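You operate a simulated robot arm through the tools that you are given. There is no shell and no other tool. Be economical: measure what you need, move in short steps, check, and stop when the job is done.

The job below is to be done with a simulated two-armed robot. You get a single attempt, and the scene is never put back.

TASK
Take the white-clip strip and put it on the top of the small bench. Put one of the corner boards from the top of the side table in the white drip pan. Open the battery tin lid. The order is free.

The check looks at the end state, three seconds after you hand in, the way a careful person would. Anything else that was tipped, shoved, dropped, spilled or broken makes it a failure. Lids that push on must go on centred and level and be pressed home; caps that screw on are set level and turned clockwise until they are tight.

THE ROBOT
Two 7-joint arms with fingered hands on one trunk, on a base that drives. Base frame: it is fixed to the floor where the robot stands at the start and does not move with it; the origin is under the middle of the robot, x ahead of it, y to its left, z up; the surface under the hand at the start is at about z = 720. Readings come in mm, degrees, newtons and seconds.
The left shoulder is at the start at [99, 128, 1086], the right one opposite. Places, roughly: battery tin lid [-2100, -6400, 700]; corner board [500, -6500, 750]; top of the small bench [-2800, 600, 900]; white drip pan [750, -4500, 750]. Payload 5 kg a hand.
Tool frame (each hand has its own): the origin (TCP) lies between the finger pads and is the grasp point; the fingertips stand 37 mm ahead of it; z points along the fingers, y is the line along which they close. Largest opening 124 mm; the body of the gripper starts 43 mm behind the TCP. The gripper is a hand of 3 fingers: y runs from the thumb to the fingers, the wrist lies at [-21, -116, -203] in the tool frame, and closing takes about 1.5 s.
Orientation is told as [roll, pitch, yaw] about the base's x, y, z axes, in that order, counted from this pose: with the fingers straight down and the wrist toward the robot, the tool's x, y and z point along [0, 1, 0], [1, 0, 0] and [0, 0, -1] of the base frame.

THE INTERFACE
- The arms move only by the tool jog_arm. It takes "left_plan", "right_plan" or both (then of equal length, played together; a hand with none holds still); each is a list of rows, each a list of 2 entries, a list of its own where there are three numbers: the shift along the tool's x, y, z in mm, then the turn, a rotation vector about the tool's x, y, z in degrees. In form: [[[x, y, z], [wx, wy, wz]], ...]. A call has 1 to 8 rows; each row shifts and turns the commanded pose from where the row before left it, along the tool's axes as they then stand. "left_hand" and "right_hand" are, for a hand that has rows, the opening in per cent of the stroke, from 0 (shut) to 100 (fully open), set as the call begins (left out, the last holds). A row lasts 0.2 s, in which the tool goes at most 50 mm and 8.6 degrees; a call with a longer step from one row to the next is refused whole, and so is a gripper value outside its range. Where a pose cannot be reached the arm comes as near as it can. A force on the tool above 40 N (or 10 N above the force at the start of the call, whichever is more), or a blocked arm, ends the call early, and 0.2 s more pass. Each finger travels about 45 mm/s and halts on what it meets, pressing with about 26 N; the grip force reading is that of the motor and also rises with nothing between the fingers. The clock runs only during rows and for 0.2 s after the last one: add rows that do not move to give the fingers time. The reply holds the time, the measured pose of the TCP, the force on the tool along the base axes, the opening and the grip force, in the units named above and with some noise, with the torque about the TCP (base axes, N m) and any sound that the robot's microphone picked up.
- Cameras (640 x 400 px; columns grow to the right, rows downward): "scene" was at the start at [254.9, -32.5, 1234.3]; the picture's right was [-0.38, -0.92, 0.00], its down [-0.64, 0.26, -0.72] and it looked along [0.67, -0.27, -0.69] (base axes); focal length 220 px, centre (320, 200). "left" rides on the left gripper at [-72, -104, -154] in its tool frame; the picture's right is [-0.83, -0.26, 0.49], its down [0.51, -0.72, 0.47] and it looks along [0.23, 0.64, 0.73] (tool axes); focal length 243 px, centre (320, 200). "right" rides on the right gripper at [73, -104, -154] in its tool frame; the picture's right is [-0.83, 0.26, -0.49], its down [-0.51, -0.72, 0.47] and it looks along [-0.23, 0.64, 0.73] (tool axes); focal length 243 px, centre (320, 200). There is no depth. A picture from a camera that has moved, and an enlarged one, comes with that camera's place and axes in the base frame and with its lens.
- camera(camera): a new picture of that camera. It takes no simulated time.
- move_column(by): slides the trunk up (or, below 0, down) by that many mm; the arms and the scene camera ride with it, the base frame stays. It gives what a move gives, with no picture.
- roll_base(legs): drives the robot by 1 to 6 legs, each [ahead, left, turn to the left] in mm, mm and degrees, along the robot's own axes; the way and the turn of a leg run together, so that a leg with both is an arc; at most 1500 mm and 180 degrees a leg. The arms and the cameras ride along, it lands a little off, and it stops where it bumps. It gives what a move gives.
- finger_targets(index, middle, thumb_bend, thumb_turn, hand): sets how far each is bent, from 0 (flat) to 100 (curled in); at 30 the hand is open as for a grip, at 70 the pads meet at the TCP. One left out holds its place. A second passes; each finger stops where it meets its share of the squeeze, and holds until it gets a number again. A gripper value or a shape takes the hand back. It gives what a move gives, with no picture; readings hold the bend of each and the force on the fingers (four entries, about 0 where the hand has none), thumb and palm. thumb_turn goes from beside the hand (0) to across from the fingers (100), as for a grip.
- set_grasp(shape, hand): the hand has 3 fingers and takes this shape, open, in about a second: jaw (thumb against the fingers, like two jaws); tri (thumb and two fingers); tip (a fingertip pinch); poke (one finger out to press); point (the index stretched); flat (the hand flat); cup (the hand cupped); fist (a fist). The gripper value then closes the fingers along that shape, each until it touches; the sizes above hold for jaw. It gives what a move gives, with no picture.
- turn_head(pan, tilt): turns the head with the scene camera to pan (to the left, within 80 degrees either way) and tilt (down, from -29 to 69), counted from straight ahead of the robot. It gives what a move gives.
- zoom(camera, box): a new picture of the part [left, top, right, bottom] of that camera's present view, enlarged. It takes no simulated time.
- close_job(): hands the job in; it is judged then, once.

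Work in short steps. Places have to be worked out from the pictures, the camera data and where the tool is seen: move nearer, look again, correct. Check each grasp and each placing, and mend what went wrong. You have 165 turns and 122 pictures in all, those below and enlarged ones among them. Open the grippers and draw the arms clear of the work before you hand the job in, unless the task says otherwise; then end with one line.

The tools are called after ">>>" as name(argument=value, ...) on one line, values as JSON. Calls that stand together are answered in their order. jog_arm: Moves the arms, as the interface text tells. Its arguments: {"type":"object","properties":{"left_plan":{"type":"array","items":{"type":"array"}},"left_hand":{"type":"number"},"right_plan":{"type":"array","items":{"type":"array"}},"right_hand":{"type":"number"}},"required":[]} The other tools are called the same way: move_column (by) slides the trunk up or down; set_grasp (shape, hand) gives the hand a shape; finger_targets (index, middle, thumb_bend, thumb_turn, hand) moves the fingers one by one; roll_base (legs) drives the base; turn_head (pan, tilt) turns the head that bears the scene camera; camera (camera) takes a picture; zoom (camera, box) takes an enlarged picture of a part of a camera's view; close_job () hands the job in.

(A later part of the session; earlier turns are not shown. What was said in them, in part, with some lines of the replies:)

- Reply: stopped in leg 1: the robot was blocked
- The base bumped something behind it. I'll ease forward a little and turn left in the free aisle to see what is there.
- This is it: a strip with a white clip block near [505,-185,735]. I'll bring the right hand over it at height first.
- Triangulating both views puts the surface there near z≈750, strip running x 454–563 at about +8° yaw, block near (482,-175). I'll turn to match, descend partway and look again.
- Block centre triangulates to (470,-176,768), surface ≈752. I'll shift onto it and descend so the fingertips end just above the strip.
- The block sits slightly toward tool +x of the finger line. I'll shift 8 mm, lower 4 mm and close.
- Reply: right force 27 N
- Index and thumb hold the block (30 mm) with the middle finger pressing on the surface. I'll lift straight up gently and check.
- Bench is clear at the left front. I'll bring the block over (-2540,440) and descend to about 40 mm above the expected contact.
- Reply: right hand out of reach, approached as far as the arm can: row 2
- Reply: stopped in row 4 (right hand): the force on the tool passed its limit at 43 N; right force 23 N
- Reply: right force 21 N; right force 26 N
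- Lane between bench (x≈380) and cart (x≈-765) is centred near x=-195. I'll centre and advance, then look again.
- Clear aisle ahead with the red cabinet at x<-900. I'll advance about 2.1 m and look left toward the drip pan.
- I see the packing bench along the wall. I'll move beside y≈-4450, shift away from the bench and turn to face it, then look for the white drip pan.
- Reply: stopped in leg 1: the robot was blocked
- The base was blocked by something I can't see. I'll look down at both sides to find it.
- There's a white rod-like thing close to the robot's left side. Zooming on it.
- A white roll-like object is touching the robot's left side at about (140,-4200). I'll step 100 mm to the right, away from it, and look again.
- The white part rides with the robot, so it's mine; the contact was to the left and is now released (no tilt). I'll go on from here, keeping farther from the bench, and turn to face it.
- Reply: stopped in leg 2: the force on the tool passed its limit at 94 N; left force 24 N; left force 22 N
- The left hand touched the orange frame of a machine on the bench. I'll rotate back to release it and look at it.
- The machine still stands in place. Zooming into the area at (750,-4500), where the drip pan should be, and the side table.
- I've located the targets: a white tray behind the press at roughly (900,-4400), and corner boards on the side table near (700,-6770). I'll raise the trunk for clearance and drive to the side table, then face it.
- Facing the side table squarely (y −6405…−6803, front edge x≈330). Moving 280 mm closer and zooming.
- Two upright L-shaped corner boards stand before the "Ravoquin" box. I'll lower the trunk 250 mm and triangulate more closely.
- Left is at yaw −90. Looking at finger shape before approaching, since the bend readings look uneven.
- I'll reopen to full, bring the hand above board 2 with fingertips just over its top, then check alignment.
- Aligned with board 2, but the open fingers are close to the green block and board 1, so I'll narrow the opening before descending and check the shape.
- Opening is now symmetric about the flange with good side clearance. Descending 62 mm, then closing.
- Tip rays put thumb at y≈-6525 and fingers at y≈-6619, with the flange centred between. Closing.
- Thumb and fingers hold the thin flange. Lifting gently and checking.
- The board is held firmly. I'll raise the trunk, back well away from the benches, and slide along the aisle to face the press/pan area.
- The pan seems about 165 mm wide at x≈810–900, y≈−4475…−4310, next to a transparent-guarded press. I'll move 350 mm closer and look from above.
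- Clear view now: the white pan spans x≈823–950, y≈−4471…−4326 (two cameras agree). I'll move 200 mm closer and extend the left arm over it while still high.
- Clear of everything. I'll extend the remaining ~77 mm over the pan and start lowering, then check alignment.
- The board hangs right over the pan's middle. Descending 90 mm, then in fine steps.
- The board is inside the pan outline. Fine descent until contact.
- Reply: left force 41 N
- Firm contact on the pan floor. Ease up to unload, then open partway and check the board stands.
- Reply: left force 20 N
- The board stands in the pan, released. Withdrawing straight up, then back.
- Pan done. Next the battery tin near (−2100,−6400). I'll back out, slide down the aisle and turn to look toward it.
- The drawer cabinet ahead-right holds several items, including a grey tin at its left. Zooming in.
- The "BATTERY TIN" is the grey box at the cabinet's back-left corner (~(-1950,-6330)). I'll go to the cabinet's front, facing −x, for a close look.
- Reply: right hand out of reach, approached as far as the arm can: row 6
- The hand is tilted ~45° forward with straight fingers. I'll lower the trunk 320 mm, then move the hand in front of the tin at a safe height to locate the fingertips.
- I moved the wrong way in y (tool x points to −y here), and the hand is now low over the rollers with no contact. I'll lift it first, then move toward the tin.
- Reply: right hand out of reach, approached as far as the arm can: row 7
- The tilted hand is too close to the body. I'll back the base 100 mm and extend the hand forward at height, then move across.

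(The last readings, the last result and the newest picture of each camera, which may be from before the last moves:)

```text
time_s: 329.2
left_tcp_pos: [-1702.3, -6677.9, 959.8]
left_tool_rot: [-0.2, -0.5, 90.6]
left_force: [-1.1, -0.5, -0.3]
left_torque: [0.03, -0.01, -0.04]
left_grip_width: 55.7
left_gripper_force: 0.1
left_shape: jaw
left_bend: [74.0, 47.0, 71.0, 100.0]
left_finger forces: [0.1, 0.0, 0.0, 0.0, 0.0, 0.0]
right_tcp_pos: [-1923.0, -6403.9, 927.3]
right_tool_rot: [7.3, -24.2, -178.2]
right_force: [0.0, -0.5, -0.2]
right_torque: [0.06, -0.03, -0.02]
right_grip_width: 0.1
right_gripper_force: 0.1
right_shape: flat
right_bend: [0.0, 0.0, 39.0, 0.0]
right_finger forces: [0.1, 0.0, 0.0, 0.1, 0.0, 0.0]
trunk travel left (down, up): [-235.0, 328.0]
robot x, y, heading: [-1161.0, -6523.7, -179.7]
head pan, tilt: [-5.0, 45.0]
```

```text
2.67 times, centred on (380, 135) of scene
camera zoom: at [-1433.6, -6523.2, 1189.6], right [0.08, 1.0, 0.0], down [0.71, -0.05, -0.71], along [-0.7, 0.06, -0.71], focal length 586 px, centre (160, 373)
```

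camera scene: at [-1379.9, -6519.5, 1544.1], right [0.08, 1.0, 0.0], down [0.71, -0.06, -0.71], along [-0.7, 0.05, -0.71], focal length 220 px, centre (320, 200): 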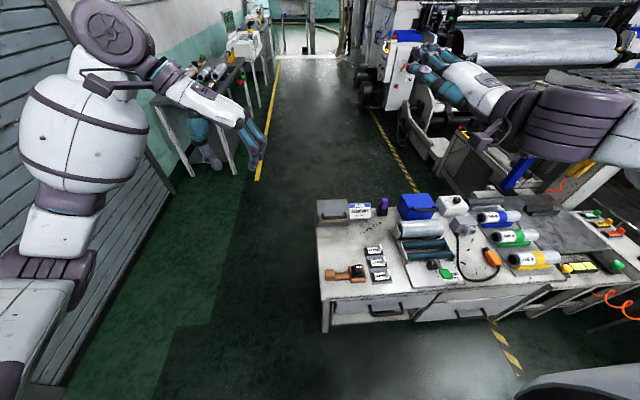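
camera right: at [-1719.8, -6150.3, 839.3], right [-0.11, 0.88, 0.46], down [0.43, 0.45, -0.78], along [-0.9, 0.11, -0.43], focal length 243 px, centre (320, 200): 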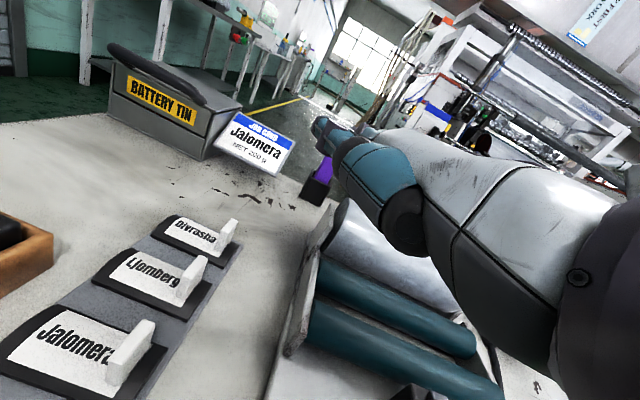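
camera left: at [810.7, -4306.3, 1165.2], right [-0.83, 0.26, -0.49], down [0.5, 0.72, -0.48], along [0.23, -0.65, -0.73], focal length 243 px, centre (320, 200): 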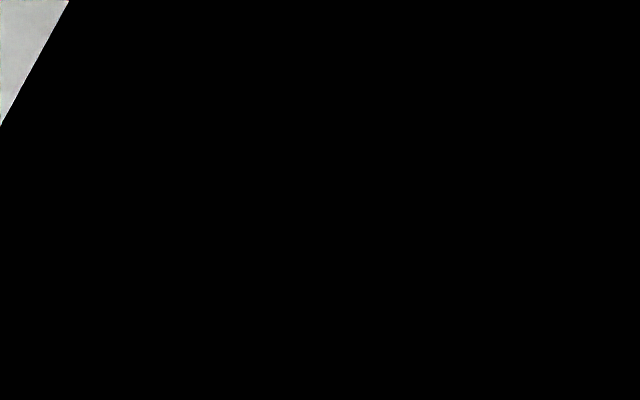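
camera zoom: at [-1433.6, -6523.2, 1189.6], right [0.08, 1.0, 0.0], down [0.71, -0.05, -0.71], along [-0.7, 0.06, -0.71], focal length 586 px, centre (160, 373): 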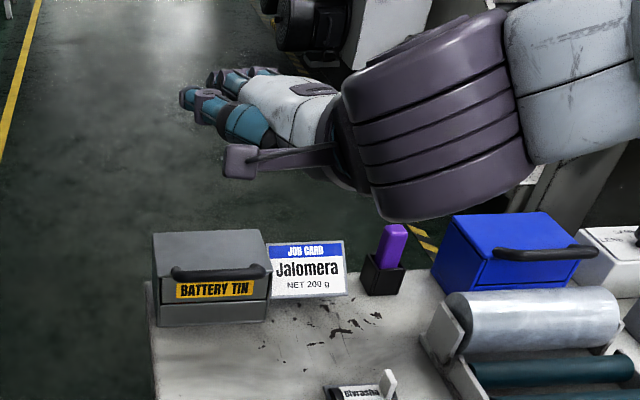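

Locating the fingertips precisely with a tighter zoom and the right camera.

>>> zoom(camera="scene", box=[325, 75, 405, 125])

>>> camera(camera="right")

```text
8.00 times, centred on (365, 100) of scene
camera zoom: at [-1433.6, -6523.2, 1189.6], right [0.08, 1.0, 0.0], down [0.71, -0.05, -0.71], along [-0.7, 0.06, -0.71], focal length 1759 px, centre (-40, 1000)
```

zoom: 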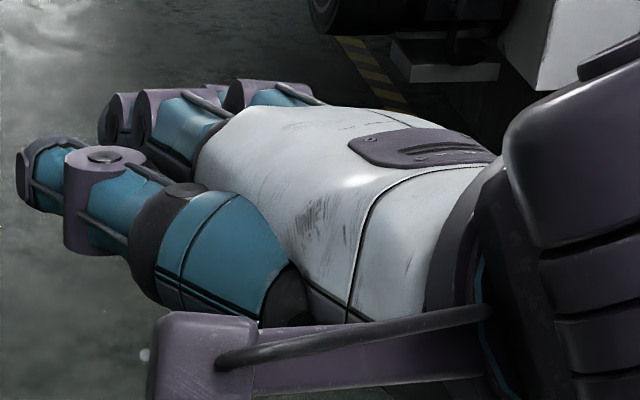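

```text
25 pictures are left
camera right: at [-1759.3, -6452.5, 1033.5], right [-0.11, 0.88, 0.46], down [0.43, 0.46, -0.78], along [-0.9, 0.11, -0.43], focal length 243 px, centre (320, 200)
```

right: 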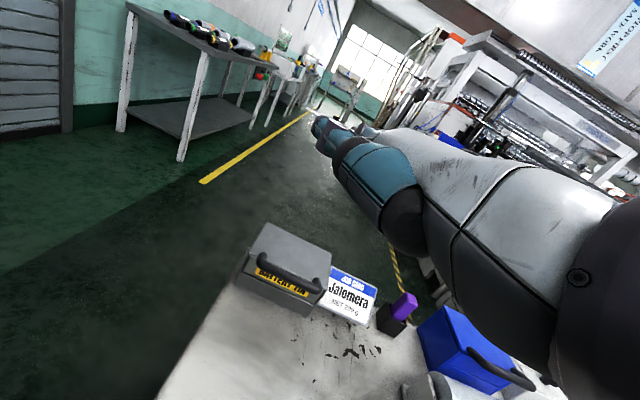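

The flat fingers already point well forward of the tool axis (tilted hand makes them almost horizontal and high). I'll bring the tool back to nearly vertical so the fingers slope down-forward, then re-measure the tips.

>>> jog_arm(right_plan=[[[0, 0, 0], [6, -3.5, 0]], [[0, 0, 0], [6, -3.5, 0]], [[0, 0, 0], [4, 0, 0]], [[0, 0, 0], [0, 0, 0]], [[0, 0, 0], [0, 0, 0]]])

>>> zoom(camera="scene", box=[310, 75, 430, 150])

>>> zoom(camera="right", box=[200, 100, 440, 300])

```text
time_s: 330.4
left_tcp_pos: [-1700.9, -6674.2, 958.9]
left_tool_rot: [-0.2, -0.4, 90.8]
left_force: [0.3, -0.9, -1.0]
left_torque: [-0.04, 0.0, -0.04]
left_grip_width: 55.6
left_gripper_force: 0.0
left_shape: jaw
left_bend: [74.0, 47.0, 71.0, 100.0]
left_finger forces: [0.1, 0.0, 0.1, 0.1, 0.0, 0.0]
right_tcp_pos: [-1921.3, -6400.5, 931.3]
right_tool_rot: [0.1, -8.0, -177.5]
right_force: [1.2, -0.1, -0.1]
right_torque: [0.0, 0.0, 0.0]
right_grip_width: 0.1
right_gripper_force: 0.1
right_shape: flat
right_bend: [0.0, 0.0, 39.0, 0.0]
right_finger forces: [0.0, 0.1, 0.0, 0.1, 0.1, 0.0]
trunk travel left (down, up): [-235.0, 328.0]
robot x, y, heading: [-1164.1, -6523.7, -179.8]
head pan, tilt: [-5.0, 45.0]
```

```text
5.33 times, centred on (370, 112) of scene
camera zoom: at [-1433.2, -6520.5, 1189.8], right [0.08, 1.0, 0.0], down [0.71, -0.05, -0.71], along [-0.7, 0.05, -0.71], focal length 1173 px, centre (53, 667)
```

zoom: 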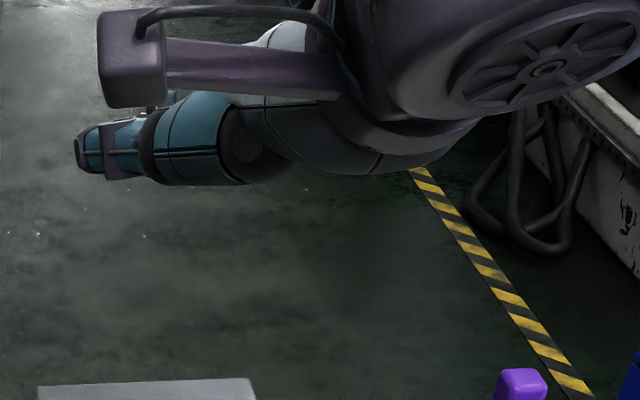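

```text
2.00 times, centred on (320, 200) of right
camera zoom: at [-1792.8, -6468.7, 1067.6], right [-0.23, 0.82, 0.52], down [0.62, 0.53, -0.57], along [-0.75, 0.2, -0.63], focal length 485 px, centre (320, 200)
```

zoom: 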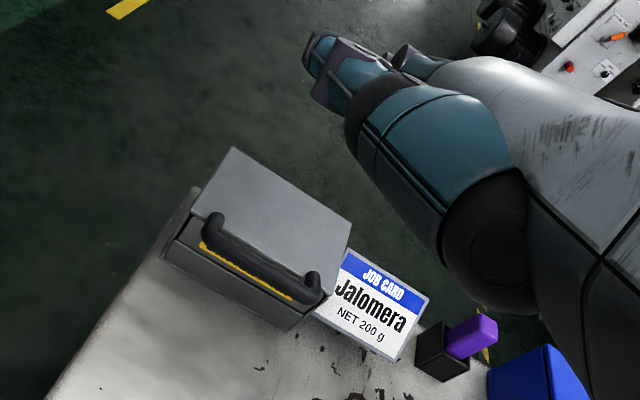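

The hand body lies roughly along tool y, so the flat fingers extend forward from it and are hidden behind the knuckles. I'll draw back 60 mm and lower to z≈800, where the camera looks on them from above.

>>> jog_arm(right_plan=[[[0, -30, 0], [0, 0, 0]], [[0, -25, 10], [0, 0, 0]], [[0, -10, 40], [0, 0, 0]], [[0, -10, 40], [0, 0, 0]], [[0, -5, 35], [0, 0, 0]], [[0, 0, 0], [0, 0, 0]]])

>>> zoom(camera="scene", box=[290, 90, 430, 220])

>>> camera(camera="right")

```text
time_s: 331.8
left_tcp_pos: [-1700.1, -6674.6, 960.8]
left_tool_rot: [-0.2, -0.6, 90.7]
left_force: [0.6, -0.6, 0.2]
left_torque: [-0.02, -0.01, -0.03]
left_grip_width: 55.4
left_gripper_force: 0.1
left_shape: jaw
left_bend: [74.0, 47.0, 71.0, 100.0]
left_finger forces: [0.0, 0.0, 0.1, 0.0, 0.1, 0.0]
right_tcp_pos: [-1859.1, -6397.4, 796.4]
right_tool_rot: [0.1, -8.2, -177.6]
right_force: [-0.1, -0.1, 0.1]
right_torque: [0.02, 0.0, -0.04]
right_grip_width: 0.3
right_gripper_force: 0.0
right_shape: flat
right_bend: [0.0, 0.0, 39.0, 0.0]
right_finger forces: [0.1, 0.0, 0.1, 0.1, 0.0, 0.0]
trunk travel left (down, up): [-235.0, 328.0]
robot x, y, heading: [-1165.7, -6525.8, -179.3]
head pan, tilt: [-5.0, 45.0]
```

```text
3.08 times, centred on (360, 155) of scene
camera zoom: at [-1432.3, -6520.9, 1190.0], right [0.08, 1.0, 0.0], down [0.7, -0.05, -0.71], along [-0.71, 0.05, -0.71], focal length 676 px, centre (197, 338)
```

zoom: 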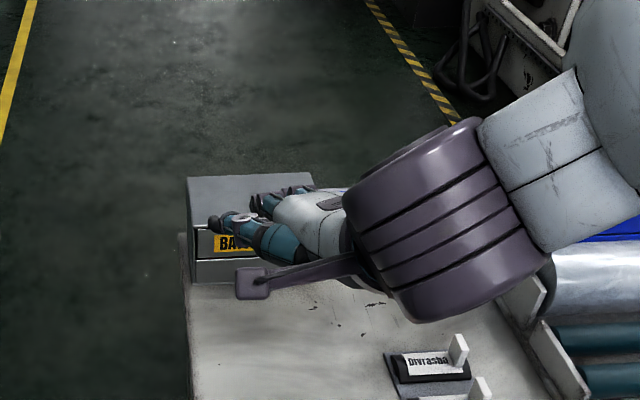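

```text
21 pictures are left
camera right: at [-1730.2, -6464.7, 934.2], right [-0.23, 0.82, 0.52], down [0.62, 0.53, -0.57], along [-0.75, 0.2, -0.63], focal length 243 px, centre (320, 200)
```

right: 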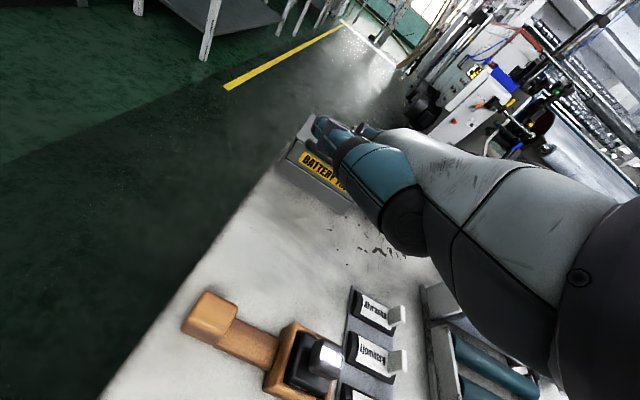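

I want a side view of the fingers and handle. I'll bring the left hand forward along the cabinet's left side so its camera looks across at the tin.

>>> jog_arm(left_plan=[[[48, 0, 0], [0, 0, 0]], [[48, 0, 0], [0, 0, 0]], [[48, 0, 0], [0, 0, 0]], [[48, 0, 0], [0, 0, 0]], [[48, 0, 0], [0, 0, 0]], [[48, 0, 0], [0, 0, 0]], [[48, 0, 0], [0, 0, 0]], [[48, 0, 0], [0, 0, 0]]])

>>> camera(camera="left")

```text
time_s: 333.6
left_tcp_pos: [-2086.5, -6678.5, 958.6]
left_tool_rot: [-0.2, -0.3, 90.5]
left_force: [0.2, -0.3, -0.8]
left_torque: [0.01, -0.04, 0.01]
left_grip_width: 55.4
left_gripper_force: 0.1
left_shape: jaw
left_bend: [74.0, 47.0, 71.0, 100.0]
left_finger forces: [0.1, 0.0, 0.0, 0.0, 0.1, 0.0]
right_tcp_pos: [-1859.4, -6396.0, 795.2]
right_tool_rot: [0.2, -8.1, -177.5]
right_force: [-0.1, -0.2, 0.2]
right_torque: [-0.05, 0.01, 0.0]
right_grip_width: 0.0
right_gripper_force: 0.1
right_shape: flat
right_bend: [0.0, 0.0, 39.0, 0.0]
right_finger forces: [0.1, 0.0, 0.1, 0.0, 0.1, 0.0]
trunk travel left (down, up): [-235.0, 328.0]
robot x, y, heading: [-1162.0, -6518.9, -179.3]
head pan, tilt: [-5.0, 45.0]
```

```text
20 pictures are left
camera left: at [-2012.1, -6782.4, 1110.7], right [0.83, -0.25, -0.49], down [-0.5, -0.72, -0.48], along [-0.24, 0.64, -0.73], focal length 243 px, centre (320, 200)
```

left: 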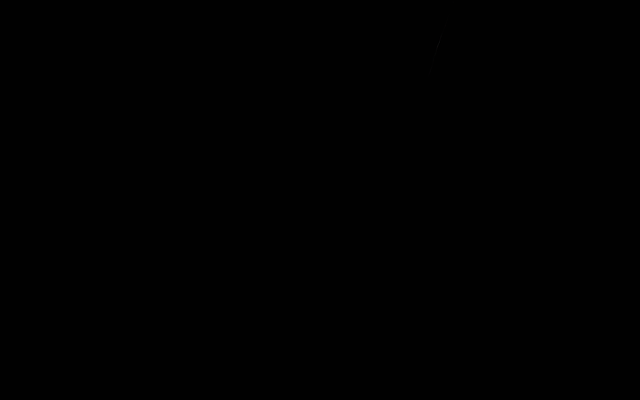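

The left camera sits inside its own arm there, so that's no use. Instead I'll raise the right hand and turn it ~55° so the scene camera sees its profile and I can measure where the flat fingertips are.

>>> jog_arm(right_plan=[[[0, 0, -40], [0, 0, 0]], [[0, 0, -40], [0, 0, -8]], [[0, 0, 0], [0, 0, -8]], [[0, 0, 0], [0, 0, -8]], [[0, 0, 0], [0, 0, -8]], [[0, 0, 0], [0, 0, -8]], [[0, 0, 0], [0, 0, -8]], [[0, 0, 0], [0, 0, -8]]])

>>> zoom(camera="scene", box=[230, 70, 470, 240])

```text
time_s: 335.4
left_tcp_pos: [-2085.1, -6677.7, 959.6]
left_tool_rot: [-0.2, -0.4, 90.7]
left_force: [-0.6, -0.1, -0.3]
left_torque: [-0.03, 0.04, 0.02]
left_grip_width: 55.6
left_gripper_force: 0.0
left_shape: jaw
left_bend: [74.0, 47.0, 71.0, 100.0]
left_finger forces: [0.0, 0.0, 0.0, 0.0, 0.0, 0.0]
right_tcp_pos: [-1847.4, -6394.6, 874.9]
right_tool_rot: [-6.1, -5.1, -127.8]
right_force: [-1.2, 0.6, -0.3]
right_torque: [-0.02, 0.01, 0.0]
right_grip_width: 0.0
right_gripper_force: 0.1
right_shape: flat
right_bend: [0.0, 0.0, 39.0, 0.0]
right_finger forces: [0.0, 0.0, 0.0, 0.0, 0.0, 0.0]
right hand out of reach, approached as far as the arm can: row 8
trunk travel left (down, up): [-235.0, 328.0]
robot x, y, heading: [-1160.5, -6525.5, -179.1]
head pan, tilt: [-5.0, 45.0]
```

```text
2.35 times, centred on (350, 155) of scene
camera zoom: at [-1433.2, -6520.2, 1189.8], right [0.08, 1.0, 0.0], down [0.71, -0.05, -0.71], along [-0.7, 0.05, -0.71], focal length 517 px, centre (249, 306)
```

zoom: 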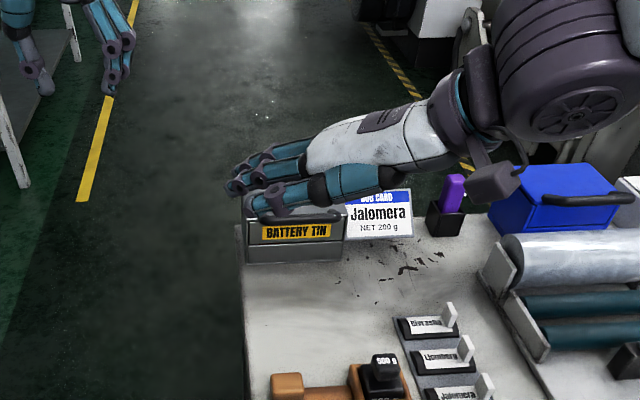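

Profile measured: fingertips lie about 120 mm ahead of the TCP in tool y, sloping ~30° downward; handle bar refined to ≈(−2062,−6395,732). I'll turn the hand back and lower it in front of the bar.

>>> jog_arm(right_plan=[[[0, 0, 0], [0, 0, 8]], [[0, 0, 0], [0, 0, 8]], [[0, 0, 0], [0, 0, 8]], [[0, 0, 0], [0, 0, 8]], [[0, 0, 0], [0, 0, 8]], [[0, 0, 0], [0, 0, 8]], [[0, 0, 0], [0, 0, 8]], [[0, 0, 0], [0, 0, 0]]])

>>> jog_arm(right_plan=[[[-8, 27, 4], [0, 0, 0]], [[0, 20, 30], [0, 0, 0]], [[0, 0, 35], [0, 0, 0]], [[0, 0, 35], [0, 0, 0]], [[0, 0, 0], [0, 0, 0]]])

>>> zoom(camera="scene", box=[310, 130, 410, 205])

```text
time_s: 337.2
left_tcp_pos: [-2085.8, -6678.4, 959.2]
left_tool_rot: [-0.2, -0.4, 90.7]
left_force: [-0.5, 0.6, -0.1]
left_torque: [0.0, 0.0, 0.0]
left_grip_width: 55.4
left_gripper_force: 0.0
left_shape: jaw
left_bend: [74.0, 47.0, 71.0, 100.0]
left_finger forces: [0.0, 0.1, 0.0, 0.0, 0.1, 0.1]
right_tcp_pos: [-1846.2, -6397.6, 875.5]
right_tool_rot: [0.9, -7.9, 175.8]
right_force: [0.3, -0.8, 0.1]
right_torque: [-0.03, -0.02, -0.01]
right_grip_width: 0.0
right_gripper_force: 0.1
right_shape: flat
right_bend: [0.0, 0.0, 39.0, 0.0]
right_finger forces: [0.1, 0.1, 0.0, 0.0, 0.0, 0.0]
trunk travel left (down, up): [-235.0, 328.0]
robot x, y, heading: [-1163.6, -6523.5, -179.3]
head pan, tilt: [-5.0, 45.0]
```

```text
time_s: 338.4
left_tcp_pos: [-2085.2, -6679.7, 959.5]
left_tool_rot: [-0.1, -0.6, 90.7]
left_force: [0.7, 0.2, 0.1]
left_torque: [-0.01, -0.01, -0.02]
left_grip_width: 55.6
left_gripper_force: 0.0
left_shape: jaw
left_bend: [74.0, 47.0, 71.0, 100.0]
left_finger forces: [0.1, 0.0, 0.0, 0.0, 0.1, 0.1]
right_tcp_pos: [-1908.4, -6387.3, 779.9]
right_tool_rot: [0.8, -8.0, 175.9]
right_force: [0.5, -0.8, 0.2]
right_torque: [0.02, 0.04, -0.02]
right_grip_width: 0.0
right_gripper_force: 0.1
right_shape: flat
right_bend: [0.0, 0.0, 39.0, 0.0]
right_finger forces: [0.1, 0.0, 0.0, 0.0, 0.0, 0.0]
trunk travel left (down, up): [-235.0, 328.0]
robot x, y, heading: [-1161.0, -6527.4, -179.5]
head pan, tilt: [-5.0, 45.0]
```

```text
5.33 times, centred on (360, 168) of scene
camera zoom: at [-1432.3, -6520.8, 1190.0], right [0.08, 1.0, 0.0], down [0.7, -0.05, -0.71], along [-0.71, 0.05, -0.71], focal length 1173 px, centre (107, 373)
```

zoom: 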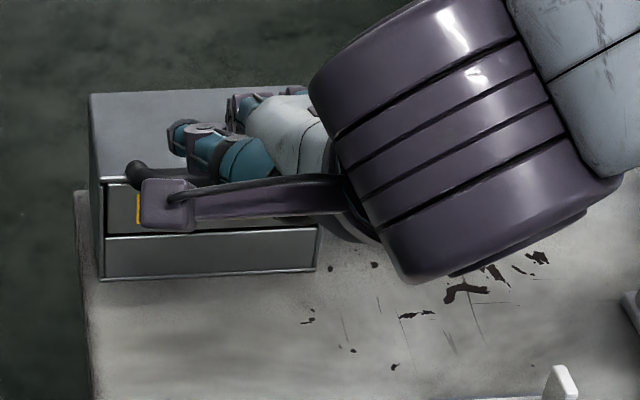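

Tips are predicted at x≈−2026, 26 mm before the bar. Descending straight ~105 mm in steps with the force guard.

>>> jog_arm(right_plan=[[[0, 0, 20], [0, 0, 0]], [[0, 2, 20], [0, 0, 0]], [[0, 2, 20], [0, 0, 0]], [[0, 2, 15], [0, 0, 0]], [[0, 0, 10], [0, 0, 0]], [[0, 0, 0], [0, 0, 0]]])

>>> zoom(camera="scene", box=[310, 140, 410, 215])

>>> zoom(camera="right", box=[240, 60, 400, 220])

```text
time_s: 339.4
left_tcp_pos: [-2082.2, -6678.5, 960.6]
left_tool_rot: [-0.1, -0.3, 90.6]
left_force: [-0.9, 0.3, -0.8]
left_torque: [-0.01, -0.04, -0.02]
left_grip_width: 55.4
left_gripper_force: 0.0
left_shape: jaw
left_bend: [74.0, 47.0, 71.0, 100.0]
left_finger forces: [0.0, 0.0, 0.2, 0.1, 0.1, 0.1]
right_tcp_pos: [-1916.5, -6388.5, 712.7]
right_tool_rot: [1.0, -8.0, 176.0]
right_force: [32.7, -0.3, 21.9]
right_torque: [0.59, 3.97, -0.8]
right_grip_width: 0.2
right_gripper_force: 0.1
right_shape: flat
right_bend: [0.0, 0.0, 39.0, 0.0]
right_finger forces: [0.1, 42.0, 0.0, 0.0, 0.0, 0.1]
trunk travel left (down, up): [-235.0, 328.0]
robot x, y, heading: [-1160.4, -6520.2, -179.4]
head pan, tilt: [-5.0, 45.0]
stopped in row 4 (right hand): the force on the tool passed its limit at 42 N (the readings are from after the stop); the commanded pose is now the measured one
```

```text
5.33 times, centred on (360, 178) of scene
camera zoom: at [-1428.8, -6520.6, 1190.8], right [0.08, 1.0, 0.0], down [0.7, -0.05, -0.71], along [-0.71, 0.06, -0.7], focal length 1173 px, centre (107, 320)
```

zoom: 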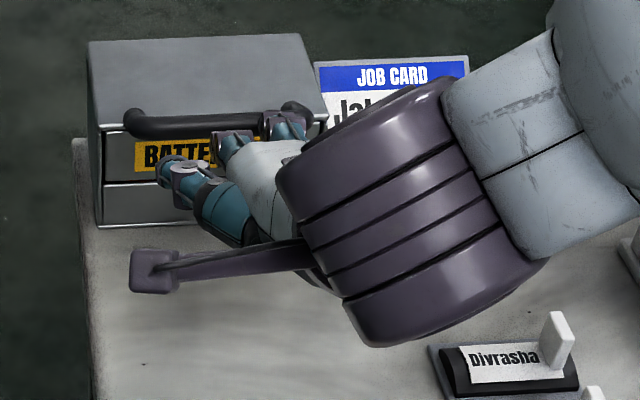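

```text
2.50 times, centred on (320, 140) of right
camera zoom: at [-1797.3, -6468.6, 851.5], right [-0.13, 0.85, 0.51], down [0.68, 0.45, -0.58], along [-0.72, 0.27, -0.64], focal length 606 px, centre (320, 350)
```

zoom: 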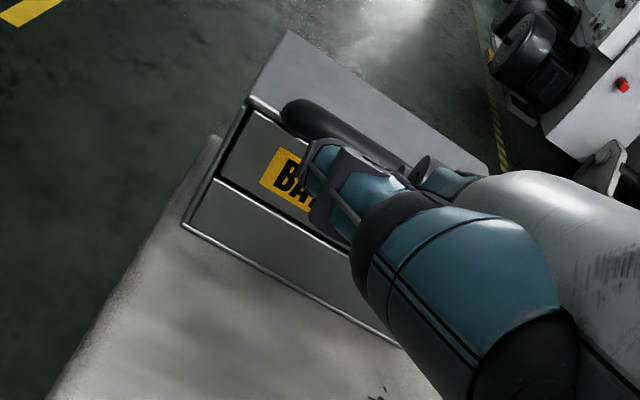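

The middle finger came down onto the bar: the tips reach ~132 mm ahead and ~29 mm above the TCP. I'll lift slightly, back off 45 mm, go lower, then come forward under the bar.

>>> jog_arm(right_plan=[[[0, -8, -10], [0, 0, 0]], [[0, -25, 0], [0, 0, 0]], [[0, -20, 5], [0, 0, 0]], [[0, 0, 20], [0, 0, 0]], [[0, 3, 15], [0, 0, 0]], [[0, 2, 10], [0, 0, 0]], [[0, 0, 0], [0, 0, 0]]])

>>> zoom(camera="scene", box=[310, 140, 410, 215])

```text
time_s: 341.0
left_tcp_pos: [-2085.7, -6679.4, 959.1]
left_tool_rot: [-0.2, -0.4, 90.8]
left_force: [0.0, 1.3, -0.5]
left_torque: [-0.01, 0.03, -0.03]
left_grip_width: 55.5
left_gripper_force: 0.2
left_shape: jaw
left_bend: [74.0, 47.0, 71.0, 100.0]
left_finger forces: [0.0, 0.0, 0.0, 0.0, 0.0, 0.1]
right_tcp_pos: [-1877.8, -6391.1, 662.2]
right_tool_rot: [0.9, -7.8, 175.9]
right_force: [-0.4, -0.2, 0.2]
right_torque: [-0.01, -0.01, -0.01]
right_grip_width: 0.0
right_gripper_force: 0.0
right_shape: flat
right_bend: [0.0, 0.0, 39.0, 0.0]
right_finger forces: [0.0, 0.0, 0.0, 0.0, 0.0, 0.1]
trunk travel left (down, up): [-235.0, 328.0]
robot x, y, heading: [-1164.5, -6523.4, -179.3]
head pan, tilt: [-5.0, 45.0]
```

```text
5.33 times, centred on (360, 178) of scene
camera zoom: at [-1432.5, -6520.6, 1189.9], right [0.08, 1.0, 0.0], down [0.7, -0.05, -0.71], along [-0.71, 0.05, -0.71], focal length 1173 px, centre (107, 320)
```

zoom: 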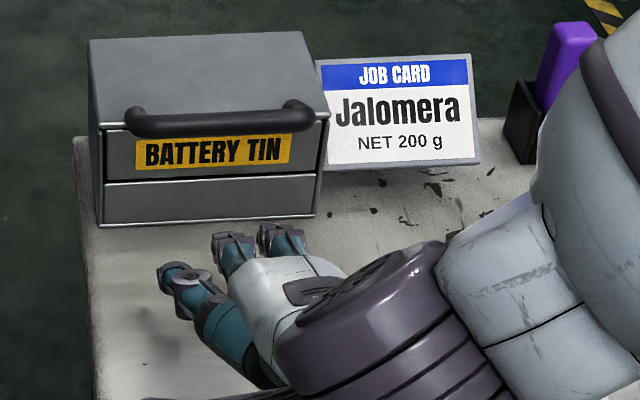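

Excellent view: fingertips are in front of and below the handle, with two fingers centred on it. I'll use the base to advance 50 mm (keeping arm reach for the swing), then check.

>>> roll_base(legs=[[50, 0, 0]])

>>> zoom(camera="scene", box=[310, 140, 410, 215])

```text
time_s: 341.9
left_tcp_pos: [-2133.0, -6679.9, 958.8]
left_tool_rot: [-0.3, -0.4, 90.7]
left_force: [0.0, -0.4, -0.4]
left_torque: [-0.01, -0.04, 0.01]
left_grip_width: 55.3
left_gripper_force: 0.1
left_shape: jaw
left_bend: [74.0, 47.0, 71.0, 100.0]
left_finger forces: [0.0, 0.0, 0.0, 0.1, 0.0, 0.1]
right_tcp_pos: [-1927.6, -6391.5, 663.5]
right_tool_rot: [1.0, -7.9, 175.9]
right_force: [0.7, 0.0, 0.2]
right_torque: [0.02, -0.03, -0.02]
right_grip_width: 0.0
right_gripper_force: 0.0
right_shape: flat
right_bend: [0.0, 0.0, 39.0, 0.0]
right_finger forces: [0.1, 0.1, 0.0, 0.0, 0.0, 0.1]
trunk travel left (down, up): [-235.0, 328.0]
robot x, y, heading: [-1212.4, -6522.3, -179.4]
head pan, tilt: [-5.0, 45.0]
```

```text
5.33 times, centred on (360, 178) of scene
camera zoom: at [-1481.5, -6520.8, 1190.1], right [0.08, 1.0, 0.0], down [0.7, -0.05, -0.71], along [-0.71, 0.05, -0.71], focal length 1173 px, centre (107, 320)
```

zoom: 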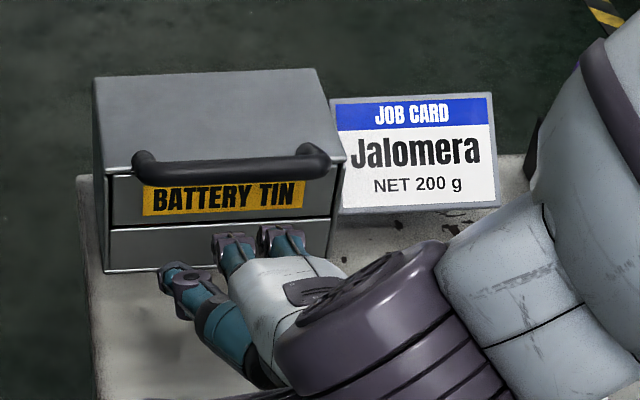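

No contact. Advance 13 mm more by arm, then raise gently in small steps to meet the bar.

>>> jog_arm(right_plan=[[[0, 7, 1], [0, 0, 0]], [[0, 6, 1], [0, 0, 0]], [[0, 1, -6], [0, 0, 0]], [[0, 1, -6], [0, 0, 0]], [[0, 1, -6], [0, 0, 0]], [[0, 0, 0], [0, 0, 0]]])

>>> zoom(camera="scene", box=[310, 140, 410, 215])

```text
time_s: 343.3
left_tcp_pos: [-2134.8, -6678.2, 957.8]
left_tool_rot: [-0.2, -0.4, 90.7]
left_force: [0.3, 0.6, -0.1]
left_torque: [0.01, 0.04, -0.02]
left_grip_width: 55.7
left_gripper_force: 0.1
left_shape: jaw
left_bend: [74.0, 47.0, 71.0, 100.0]
left_finger forces: [0.0, 0.1, 0.0, 0.1, 0.1, 0.0]
right_tcp_pos: [-1940.5, -6389.9, 679.4]
right_tool_rot: [0.9, -7.8, 175.9]
right_force: [-0.2, -0.6, 0.4]
right_torque: [0.01, -0.01, 0.0]
right_grip_width: 0.0
right_gripper_force: 0.0
right_shape: flat
right_bend: [0.0, 0.0, 39.0, 0.0]
right_finger forces: [0.0, 0.1, 0.1, 0.1, 0.1, 0.0]
trunk travel left (down, up): [-235.0, 328.0]
robot x, y, heading: [-1209.9, -6524.0, -179.7]
head pan, tilt: [-5.0, 45.0]
```

```text
5.33 times, centred on (360, 178) of scene
camera zoom: at [-1482.3, -6520.9, 1189.8], right [0.08, 1.0, 0.0], down [0.7, -0.05, -0.71], along [-0.7, 0.05, -0.71], focal length 1173 px, centre (107, 320)
```

zoom: 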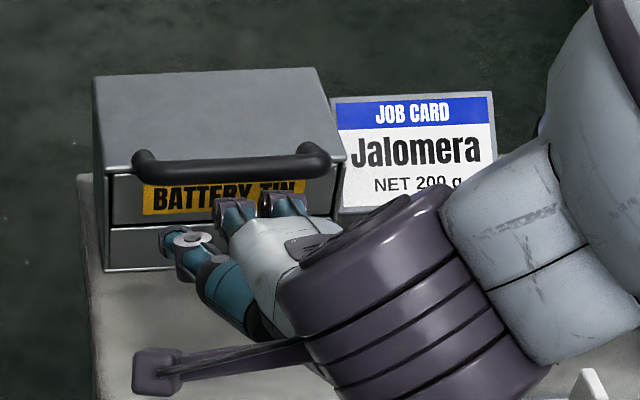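

Tips are just below the bar. Forward 8 mm more, then raise in small steps until the bar loads the fingers.

>>> jog_arm(right_plan=[[[0, 8, 1], [0, 0, 0]], [[0, 0, -4], [0, 0, 0]], [[0, 0, -4], [0, 0, 0]], [[0, 0, -4], [0, 0, 0]], [[0, 0, -4], [0, 0, 0]], [[0, 0, 0], [0, 0, 0]]])

```text
time_s: 344.7
left_tcp_pos: [-2134.6, -6678.8, 959.5]
left_tool_rot: [-0.2, -0.4, 90.7]
left_force: [-0.3, -1.1, 0.0]
left_torque: [-0.01, 0.0, 0.0]
left_grip_width: 55.4
left_gripper_force: 0.0
left_shape: jaw
left_bend: [74.0, 47.0, 71.0, 100.0]
left_finger forces: [0.0, 0.1, 0.0, 0.0, 0.0, 0.0]
right_tcp_pos: [-1947.7, -6388.2, 695.6]
right_tool_rot: [0.9, -7.9, 175.9]
right_force: [1.7, 0.4, -0.7]
right_torque: [0.03, -0.08, 0.0]
right_grip_width: 0.0
right_gripper_force: 0.1
right_shape: flat
right_bend: [0.0, 0.0, 39.0, 0.0]
right_finger forces: [0.0, 1.1, 0.1, 0.1, 0.0, 0.0]
trunk travel left (down, up): [-235.0, 328.0]
robot x, y, heading: [-1213.1, -6523.9, -179.3]
head pan, tilt: [-5.0, 45.0]
```

Light contact began. Raise 15 mm more and look.

>>> jog_arm(right_plan=[[[0, 0, -5], [0, 0, 0]], [[0, 0, -5], [0, 0, 0]], [[0, 0, -5], [0, 0, 0]], [[0, 0, 0], [0, 0, 0]]])

>>> zoom(camera="scene", box=[310, 120, 410, 195])

```text
time_s: 345.7
left_tcp_pos: [-2135.1, -6678.7, 958.7]
left_tool_rot: [-0.2, -0.4, 90.7]
left_force: [-0.8, 0.5, 0.1]
left_torque: [0.02, 0.02, 0.04]
left_grip_width: 55.3
left_gripper_force: 0.0
left_shape: jaw
left_bend: [74.0, 47.0, 71.0, 100.0]
left_finger forces: [0.1, 0.0, 0.0, 0.0, 0.1, 0.1]
right_tcp_pos: [-1943.8, -6388.8, 712.3]
right_tool_rot: [0.8, -7.8, 175.9]
right_force: [1.2, -0.2, 0.1]
right_torque: [-0.02, -0.07, -0.01]
right_grip_width: 0.1
right_gripper_force: 0.0
right_shape: flat
right_bend: [0.0, 0.0, 39.0, 0.0]
right_finger forces: [0.0, 0.9, 0.0, 0.0, 0.1, 0.0]
trunk travel left (down, up): [-235.0, 328.0]
robot x, y, heading: [-1211.8, -6520.7, -179.2]
head pan, tilt: [-5.0, 45.0]
```

```text
5.33 times, centred on (360, 158) of scene
camera zoom: at [-1482.4, -6520.9, 1189.8], right [0.08, 1.0, 0.0], down [0.7, -0.05, -0.71], along [-0.7, 0.05, -0.71], focal length 1173 px, centre (107, 427)
```

zoom: 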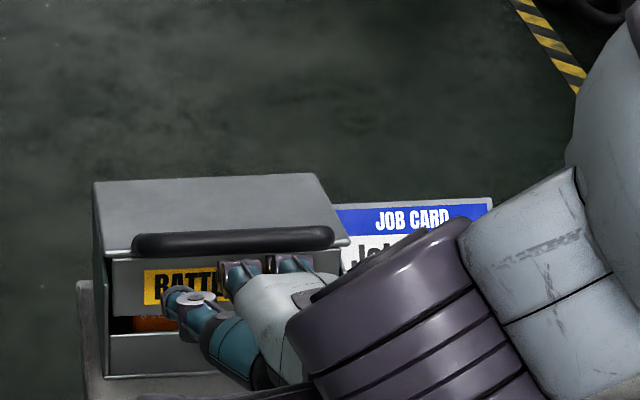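

The lid is lifting (the gap shows the batteries inside). I'll follow the hinge arc: next segment to ~35°, then check.

>>> jog_arm(right_plan=[[[0, 6, -13], [0, 0, 0]], [[0, 6.5, -12.5], [0, 0, 0]], [[0, 10.5, -12.7], [0, 0, 0]], [[0, 10.7, -12.6], [0, 0, 0]], [[0, 0, 0], [0, 0, 0]]])

>>> zoom(camera="scene", box=[310, 110, 410, 185])

```text
time_s: 346.9
left_tcp_pos: [-2135.4, -6679.0, 957.6]
left_tool_rot: [-0.1, -0.4, 90.7]
left_force: [0.6, 0.2, -0.2]
left_torque: [0.02, 0.0, 0.03]
left_grip_width: 55.3
left_gripper_force: 0.0
left_shape: jaw
left_bend: [74.0, 47.0, 71.0, 100.0]
left_finger forces: [0.0, 0.1, 0.0, 0.0, 0.0, 0.0]
right_tcp_pos: [-1971.7, -6386.1, 766.8]
right_tool_rot: [0.9, -7.8, 176.0]
right_force: [0.2, -1.2, -0.2]
right_torque: [-0.03, 0.01, 0.02]
right_grip_width: 0.0
right_gripper_force: 0.0
right_shape: flat
right_bend: [0.0, 0.0, 39.0, 0.0]
right_finger forces: [0.0, 1.0, 0.0, 0.1, 0.0, 0.0]
trunk travel left (down, up): [-235.0, 328.0]
robot x, y, heading: [-1216.1, -6525.8, -179.3]
head pan, tilt: [-5.0, 45.0]
```

```text
5.33 times, centred on (360, 148) of scene
camera zoom: at [-1482.4, -6520.9, 1189.8], right [0.08, 1.0, 0.0], down [0.7, -0.05, -0.71], along [-0.7, 0.05, -0.71], focal length 1173 px, centre (107, 480)
```

zoom: 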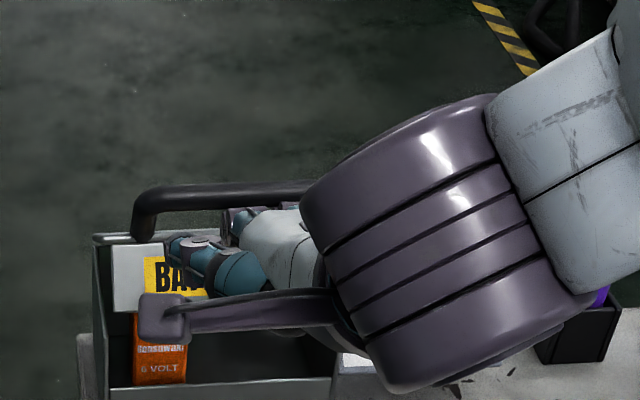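

Lid follows well at ~35–40°. Continue along the arc to past vertical.

>>> jog_arm(right_plan=[[[0, 13.5, -9.5], [0, 0, 0]], [[0, 13.6, -9.4], [0, 0, 0]], [[0, 15.4, -5.6], [0, 0, 0]], [[0, 15.5, -5.6], [0, 0, 0]], [[0, 16.3, -1.4], [0, 0, 0]], [[0, 16.4, -1.4], [0, 0, 0]], [[0, 0, 0], [0, 0, 0]]])

>>> zoom(camera="scene", box=[300, 90, 420, 180])

```text
time_s: 348.5
left_tcp_pos: [-2134.8, -6678.9, 958.3]
left_tool_rot: [-0.1, -0.4, 90.7]
left_force: [-0.1, -0.6, 0.4]
left_torque: [-0.02, 0.0, -0.02]
left_grip_width: 55.5
left_gripper_force: 0.0
left_shape: jaw
left_bend: [74.0, 47.0, 71.0, 100.0]
left_finger forces: [0.0, 0.0, 0.0, 0.1, 0.0, 0.0]
right_tcp_pos: [-2057.5, -6380.7, 808.9]
right_tool_rot: [0.9, -7.8, 175.8]
right_force: [0.7, -0.1, -0.5]
right_torque: [-0.05, -0.04, -0.05]
right_grip_width: 0.0
right_gripper_force: 0.1
right_shape: flat
right_bend: [0.0, 0.0, 39.0, 0.0]
right_finger forces: [0.1, 0.8, 0.0, 0.0, 0.0, 0.0]
trunk travel left (down, up): [-235.0, 328.0]
robot x, y, heading: [-1211.7, -6527.6, -179.5]
head pan, tilt: [-5.0, 45.0]
```

```text
4.44 times, centred on (360, 135) of scene
camera zoom: at [-1482.2, -6520.9, 1189.8], right [0.08, 1.0, 0.0], down [0.7, -0.05, -0.71], along [-0.71, 0.05, -0.71], focal length 977 px, centre (142, 489)
```

zoom: 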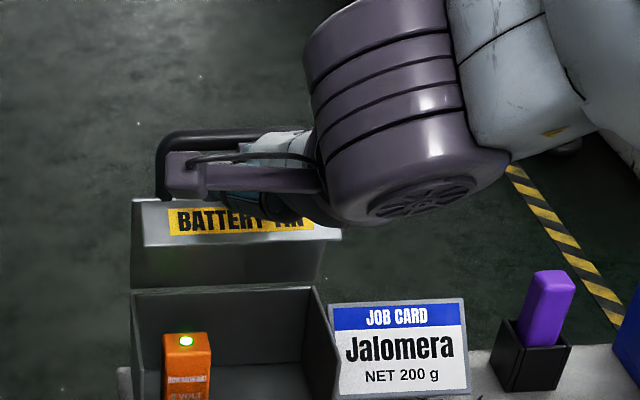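

The lid is near 80°. Push on past vertical gently.

>>> jog_arm(right_plan=[[[0, 16, 2.5], [0, 0, 0]], [[0, 16, 3], [0, 0, 0]], [[0, 10, 4], [0, 0, 0]], [[0, 10, 4], [0, 0, 0]], [[0, 8, 4], [0, 0, 0]], [[0, 0, 0], [0, 0, 0]]])

>>> zoom(camera="scene", box=[300, 80, 420, 170])

```text
time_s: 349.9
left_tcp_pos: [-2134.6, -6679.5, 957.5]
left_tool_rot: [-0.2, -0.5, 90.7]
left_force: [0.9, -0.2, 0.2]
left_torque: [0.01, -0.01, 0.01]
left_grip_width: 55.6
left_gripper_force: 0.1
left_shape: jaw
left_bend: [74.0, 47.0, 71.0, 100.0]
left_finger forces: [0.0, 0.1, 0.0, 0.0, 0.0, 0.0]
right_tcp_pos: [-2119.8, -6375.9, 802.5]
right_tool_rot: [0.9, -7.7, 176.0]
right_force: [0.0, -1.3, 0.9]
right_torque: [0.08, 0.04, 0.26]
right_grip_width: 0.2
right_gripper_force: 0.2
right_shape: flat
right_bend: [0.0, 0.0, 39.0, 0.0]
right_finger forces: [0.1, 1.8, 0.1, 0.0, 0.1, 0.1]
trunk travel left (down, up): [-235.0, 328.0]
robot x, y, heading: [-1210.9, -6524.5, -179.2]
head pan, tilt: [-5.0, 45.0]
```

```text
4.44 times, centred on (360, 125) of scene
camera zoom: at [-1482.2, -6521.2, 1189.9], right [0.08, 1.0, 0.0], down [0.7, -0.05, -0.71], along [-0.71, 0.05, -0.71], focal length 977 px, centre (142, 533)
```

zoom: 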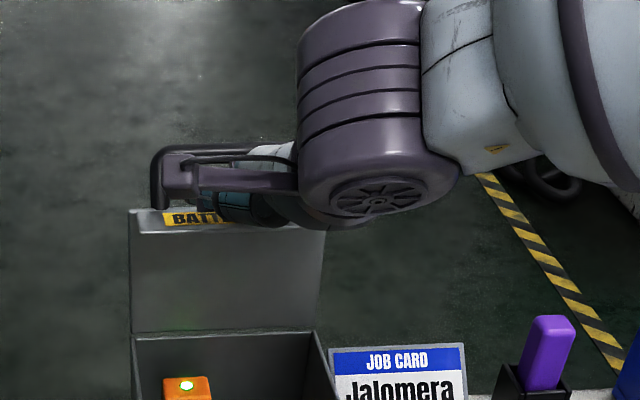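

Past vertical with no resistance. A little further, watching for a stop.

>>> jog_arm(right_plan=[[[0, 7, 4.5], [0, 0, 0]], [[0, 7, 4.5], [0, 0, 0]], [[0, 6, 5], [0, 0, 0]], [[0, 0, 0], [0, 0, 0]]])

```text
time_s: 350.9
left_tcp_pos: [-2133.4, -6680.7, 959.5]
left_tool_rot: [-0.2, -0.6, 90.8]
left_force: [0.3, 0.8, 0.2]
left_torque: [-0.01, 0.01, 0.02]
left_grip_width: 55.4
left_gripper_force: 0.1
left_shape: jaw
left_bend: [74.0, 47.0, 71.0, 100.0]
left_finger forces: [0.0, 0.0, 0.1, 0.0, 0.1, 0.0]
right_tcp_pos: [-2140.5, -6375.0, 790.7]
right_tool_rot: [0.9, -7.9, 175.9]
right_force: [-1.9, -4.1, 2.5]
right_torque: [0.22, 0.18, 0.43]
right_grip_width: 0.0
right_gripper_force: 0.0
right_shape: flat
right_bend: [0.0, 0.0, 39.0, 0.0]
right_finger forces: [0.0, 3.6, 0.0, 0.0, 0.1, 0.0]
trunk travel left (down, up): [-235.0, 328.0]
robot x, y, heading: [-1213.2, -6523.3, -179.5]
head pan, tilt: [-5.0, 45.0]
```

Slight load now, lid leaning back. I'll withdraw the fingers back and up along their own axis and check the lid stays open.

>>> jog_arm(right_plan=[[[0, -6, -6], [0, 0, 0]], [[0, -10, -9], [0, 0, 0]], [[0, -14, -12], [0, 0, 0]], [[0, -20, -20], [0, 0, 0]], [[0, -30, -25], [0, 0, 0]], [[0, -30, -25], [0, 0, 0]], [[0, -30, -20], [0, 0, 0]], [[0, 0, 0], [0, 0, 0]]])

>>> zoom(camera="scene", box=[280, 80, 440, 200])

```text
time_s: 352.7
left_tcp_pos: [-2135.6, -6679.4, 957.7]
left_tool_rot: [-0.2, -0.4, 90.7]
left_force: [-1.2, 0.2, -0.4]
left_torque: [0.0, -0.05, -0.01]
left_grip_width: 55.4
left_gripper_force: 0.1
left_shape: jaw
left_bend: [74.0, 47.0, 71.0, 100.0]
left_finger forces: [0.1, 0.0, 0.1, 0.0, 0.0, 0.0]
right_tcp_pos: [-1984.8, -6384.6, 887.6]
right_tool_rot: [0.9, -7.7, 175.9]
right_force: [-0.2, 0.8, -0.9]
right_torque: [0.02, -0.04, 0.0]
right_grip_width: 0.1
right_gripper_force: 0.0
right_shape: flat
right_bend: [0.0, 0.0, 39.0, 0.0]
right_finger forces: [0.0, 0.1, 0.0, 0.0, 0.1, 0.0]
trunk travel left (down, up): [-235.0, 328.0]
robot x, y, heading: [-1214.4, -6525.0, -179.5]
head pan, tilt: [-5.0, 45.0]
```

```text
3.33 times, centred on (360, 140) of scene
camera zoom: at [-1483.3, -6520.8, 1189.5], right [0.08, 1.0, 0.0], down [0.71, -0.05, -0.71], along [-0.7, 0.05, -0.71], focal length 733 px, centre (187, 400)
```

zoom: 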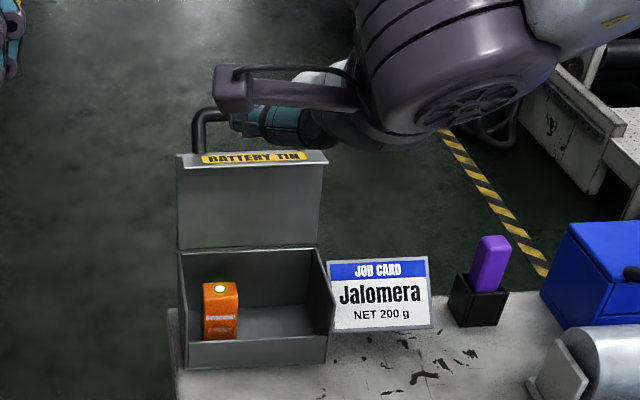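

The lid stands open. I'll lift the hand further, back the robot away and take a last look.

>>> jog_arm(right_plan=[[[0, -10, -40], [0, 0, 0]], [[0, -20, -40], [0, 0, 0]], [[0, -30, -20], [0, 0, 0]], [[0, 0, 0], [0, 0, 0]]])

>>> roll_base(legs=[[-350, 0, 0]])

>>> set_grasp(hand="right", shape="jaw")

>>> jog_arm(left_plan=[[[-30, 0, 0], [0, 0, 0]], [[-30, 0, 0], [0, 0, 0]], [[0, 0, 0], [0, 0, 0]], [[0, 0, 0], [0, 0, 0]], [[0, 0, 0], [0, 0, 0]], [[0, 0, 0], [0, 0, 0]]], left_hand=100)

>>> turn_head(pan=-5, tilt=30)

>>> camera(camera="scene")

```text
time_s: 353.7
left_tcp_pos: [-2136.5, -6679.4, 957.2]
left_tool_rot: [-0.2, -0.4, 90.7]
left_force: [0.1, -0.4, 0.4]
left_torque: [-0.05, 0.02, 0.0]
left_grip_width: 55.5
left_gripper_force: 0.1
left_shape: jaw
left_bend: [74.0, 47.0, 71.0, 100.0]
left_finger forces: [0.0, 0.1, 0.0, 0.0, 0.0, 0.0]
right_tcp_pos: [-1914.7, -6386.8, 980.4]
right_tool_rot: [0.9, -7.7, 175.9]
right_force: [-1.4, -0.1, 0.7]
right_torque: [0.01, -0.01, 0.02]
right_grip_width: 0.0
right_gripper_force: 0.1
right_shape: flat
right_bend: [0.0, 0.0, 39.0, 0.0]
right_finger forces: [0.0, 0.0, 0.0, 0.0, 0.0, 0.0]
trunk travel left (down, up): [-235.0, 328.0]
robot x, y, heading: [-1212.5, -6526.7, -179.8]
head pan, tilt: [-5.0, 45.0]
```

```text
time_s: 356.0
left_tcp_pos: [-1789.2, -6677.6, 959.1]
left_tool_rot: [-0.2, -0.4, 90.8]
left_force: [0.0, 0.0, -0.4]
left_torque: [0.01, -0.01, 0.0]
left_grip_width: 55.6
left_gripper_force: 0.1
left_shape: jaw
left_bend: [74.0, 47.0, 71.0, 100.0]
left_finger forces: [0.1, 0.1, 0.0, 0.1, 0.1, 0.1]
right_tcp_pos: [-1569.7, -6385.1, 978.3]
right_tool_rot: [0.9, -7.9, 176.1]
right_force: [-0.1, 0.0, -0.6]
right_torque: [0.02, -0.01, -0.03]
right_grip_width: 0.0
right_gripper_force: 0.1
right_shape: flat
right_bend: [0.0, 0.0, 39.0, 0.0]
right_finger forces: [0.1, 0.0, 0.0, 0.0, 0.1, 0.0]
trunk travel left (down, up): [-235.0, 328.0]
robot x, y, heading: [-865.2, -6521.4, -179.1]
head pan, tilt: [-5.0, 45.0]
```

```text
time_s: 356.9
left_tcp_pos: [-1790.5, -6678.4, 957.2]
left_tool_rot: [-0.1, -0.4, 90.7]
left_force: [0.1, -0.8, -0.2]
left_torque: [-0.01, 0.0, 0.02]
left_grip_width: 55.6
left_gripper_force: 0.1
left_shape: jaw
left_bend: [74.0, 47.0, 71.0, 100.0]
left_finger forces: [0.1, 0.0, 0.0, 0.0, 0.0, 0.0]
right_tcp_pos: [-1570.5, -6385.2, 980.6]
right_tool_rot: [0.9, -7.8, 176.1]
right_force: [0.1, 0.0, 0.8]
right_torque: [-0.02, -0.01, -0.01]
right_grip_width: 123.7
right_gripper_force: 0.0
right_shape: jaw
right_bend: [30.0, 30.0, 30.0, 97.0]
right_finger forces: [0.0, 0.0, 0.0, 0.0, 0.1, 0.0]
trunk travel left (down, up): [-235.0, 328.0]
robot x, y, heading: [-868.8, -6521.1, -179.4]
head pan, tilt: [-5.0, 45.0]
```

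```text
time_s: 358.3
left_tcp_pos: [-1727.8, -6675.8, 958.0]
left_tool_rot: [-0.1, -0.4, 90.8]
left_force: [-0.3, 0.5, 1.1]
left_torque: [0.03, 0.02, -0.02]
left_grip_width: 123.5
left_gripper_force: 0.0
left_shape: jaw
left_bend: [30.0, 30.0, 30.0, 98.0]
left_finger forces: [0.0, 0.0, 0.1, 0.0, 0.0, 0.0]
right_tcp_pos: [-1569.8, -6385.1, 978.5]
right_tool_rot: [0.9, -7.8, 176.0]
right_force: [-0.1, -0.1, 0.4]
right_torque: [0.01, -0.04, 0.0]
right_grip_width: 123.7
right_gripper_force: 0.0
right_shape: jaw
right_bend: [30.0, 30.0, 30.0, 97.0]
right_finger forces: [0.1, 0.0, 0.1, 0.0, 0.0, 0.0]
trunk travel left (down, up): [-235.0, 328.0]
robot x, y, heading: [-868.4, -6521.8, -179.5]
head pan, tilt: [-5.0, 45.0]
```

```text
time_s: 359.0
left_tcp_pos: [-1728.2, -6676.2, 957.8]
left_tool_rot: [-0.1, -0.4, 90.8]
left_force: [-0.3, 0.8, 0.1]
left_torque: [-0.01, 0.01, -0.02]
left_grip_width: 123.7
left_gripper_force: 0.1
left_shape: jaw
left_bend: [30.0, 30.0, 30.0, 98.0]
left_finger forces: [0.1, 0.0, 0.0, 0.0, 0.1, 0.1]
right_tcp_pos: [-1569.1, -6385.3, 979.0]
right_tool_rot: [0.9, -7.8, 176.0]
right_force: [0.0, -0.1, -0.2]
right_torque: [0.02, -0.01, -0.02]
right_grip_width: 123.7
right_gripper_force: 0.1
right_shape: jaw
right_bend: [30.0, 30.0, 30.0, 97.0]
right_finger forces: [0.1, 0.0, 0.1, 0.0, 0.0, 0.0]
trunk travel left (down, up): [-235.0, 328.0]
robot x, y, heading: [-865.8, -6519.3, -179.5]
head pan, tilt: [-5.0, 30.0]
```

```text
7 pictures are left
camera scene: at [-1146.6, -6517.0, 1212.3], right [0.08, 1.0, 0.0], down [0.5, -0.04, -0.87], along [-0.86, 0.07, -0.5], focal length 220 px, centre (320, 200)
```

scene: 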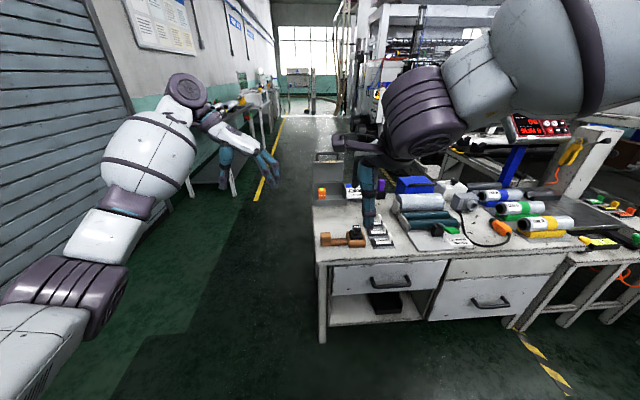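

The tin stands open and everything around it is undisturbed. One short retreat so both hands are clear of the cabinet, then I hand in.

>>> roll_base(legs=[[-250, 0, 0]])

>>> zoom(camera="scene", box=[270, 100, 470, 260])

```text
time_s: 360.9
left_tcp_pos: [-1479.7, -6677.9, 956.1]
left_tool_rot: [-0.4, -0.4, 91.0]
left_force: [1.4, 0.2, 0.8]
left_torque: [-0.01, 0.02, 0.04]
left_grip_width: 123.6
left_gripper_force: 0.0
left_shape: jaw
left_bend: [30.0, 30.0, 30.0, 98.0]
left_finger forces: [0.1, 0.0, 0.1, 0.0, 0.0, 0.0]
right_tcp_pos: [-1323.8, -6385.6, 979.7]
right_tool_rot: [0.9, -7.8, 176.2]
right_force: [-0.7, 0.7, 0.4]
right_torque: [-0.01, -0.01, 0.0]
right_grip_width: 123.8
right_gripper_force: 0.0
right_shape: jaw
right_bend: [30.0, 30.0, 30.0, 97.0]
right_finger forces: [0.0, 0.0, 0.0, 0.0, 0.0, 0.0]
trunk travel left (down, up): [-235.0, 328.0]
robot x, y, heading: [-619.2, -6517.0, -179.0]
head pan, tilt: [-5.0, 30.0]
```

```text
2.50 times, centred on (370, 180) of scene
camera zoom: at [-899.2, -6515.1, 1212.2], right [0.07, 1.0, 0.0], down [0.5, -0.03, -0.87], along [-0.86, 0.06, -0.5], focal length 550 px, centre (195, 250)
```

zoom: 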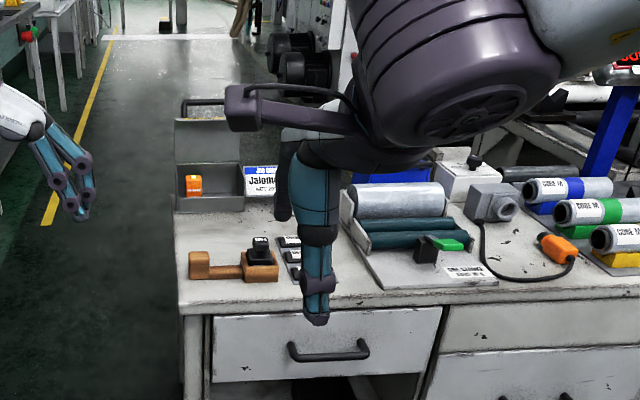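

The lid is open and stable, and both hands are open and clear. Handing in.

>>> close_job()

```text
The job is handed in.
```

All three parts are done and handed in: the white-clip strip is flat on top of the small bench, one corner board is standing in the white drip pan, and the battery tin lid is open. On the way, the robot bumped something behind the start position and something on its left beside the packing bench. The left hand also pushed against the orange-framed press at up to 94 N, and a finger pressed on the tin's handle at 42 N. Nothing looked moved or knocked over afterwards, but I didn't look again at everything it touched.
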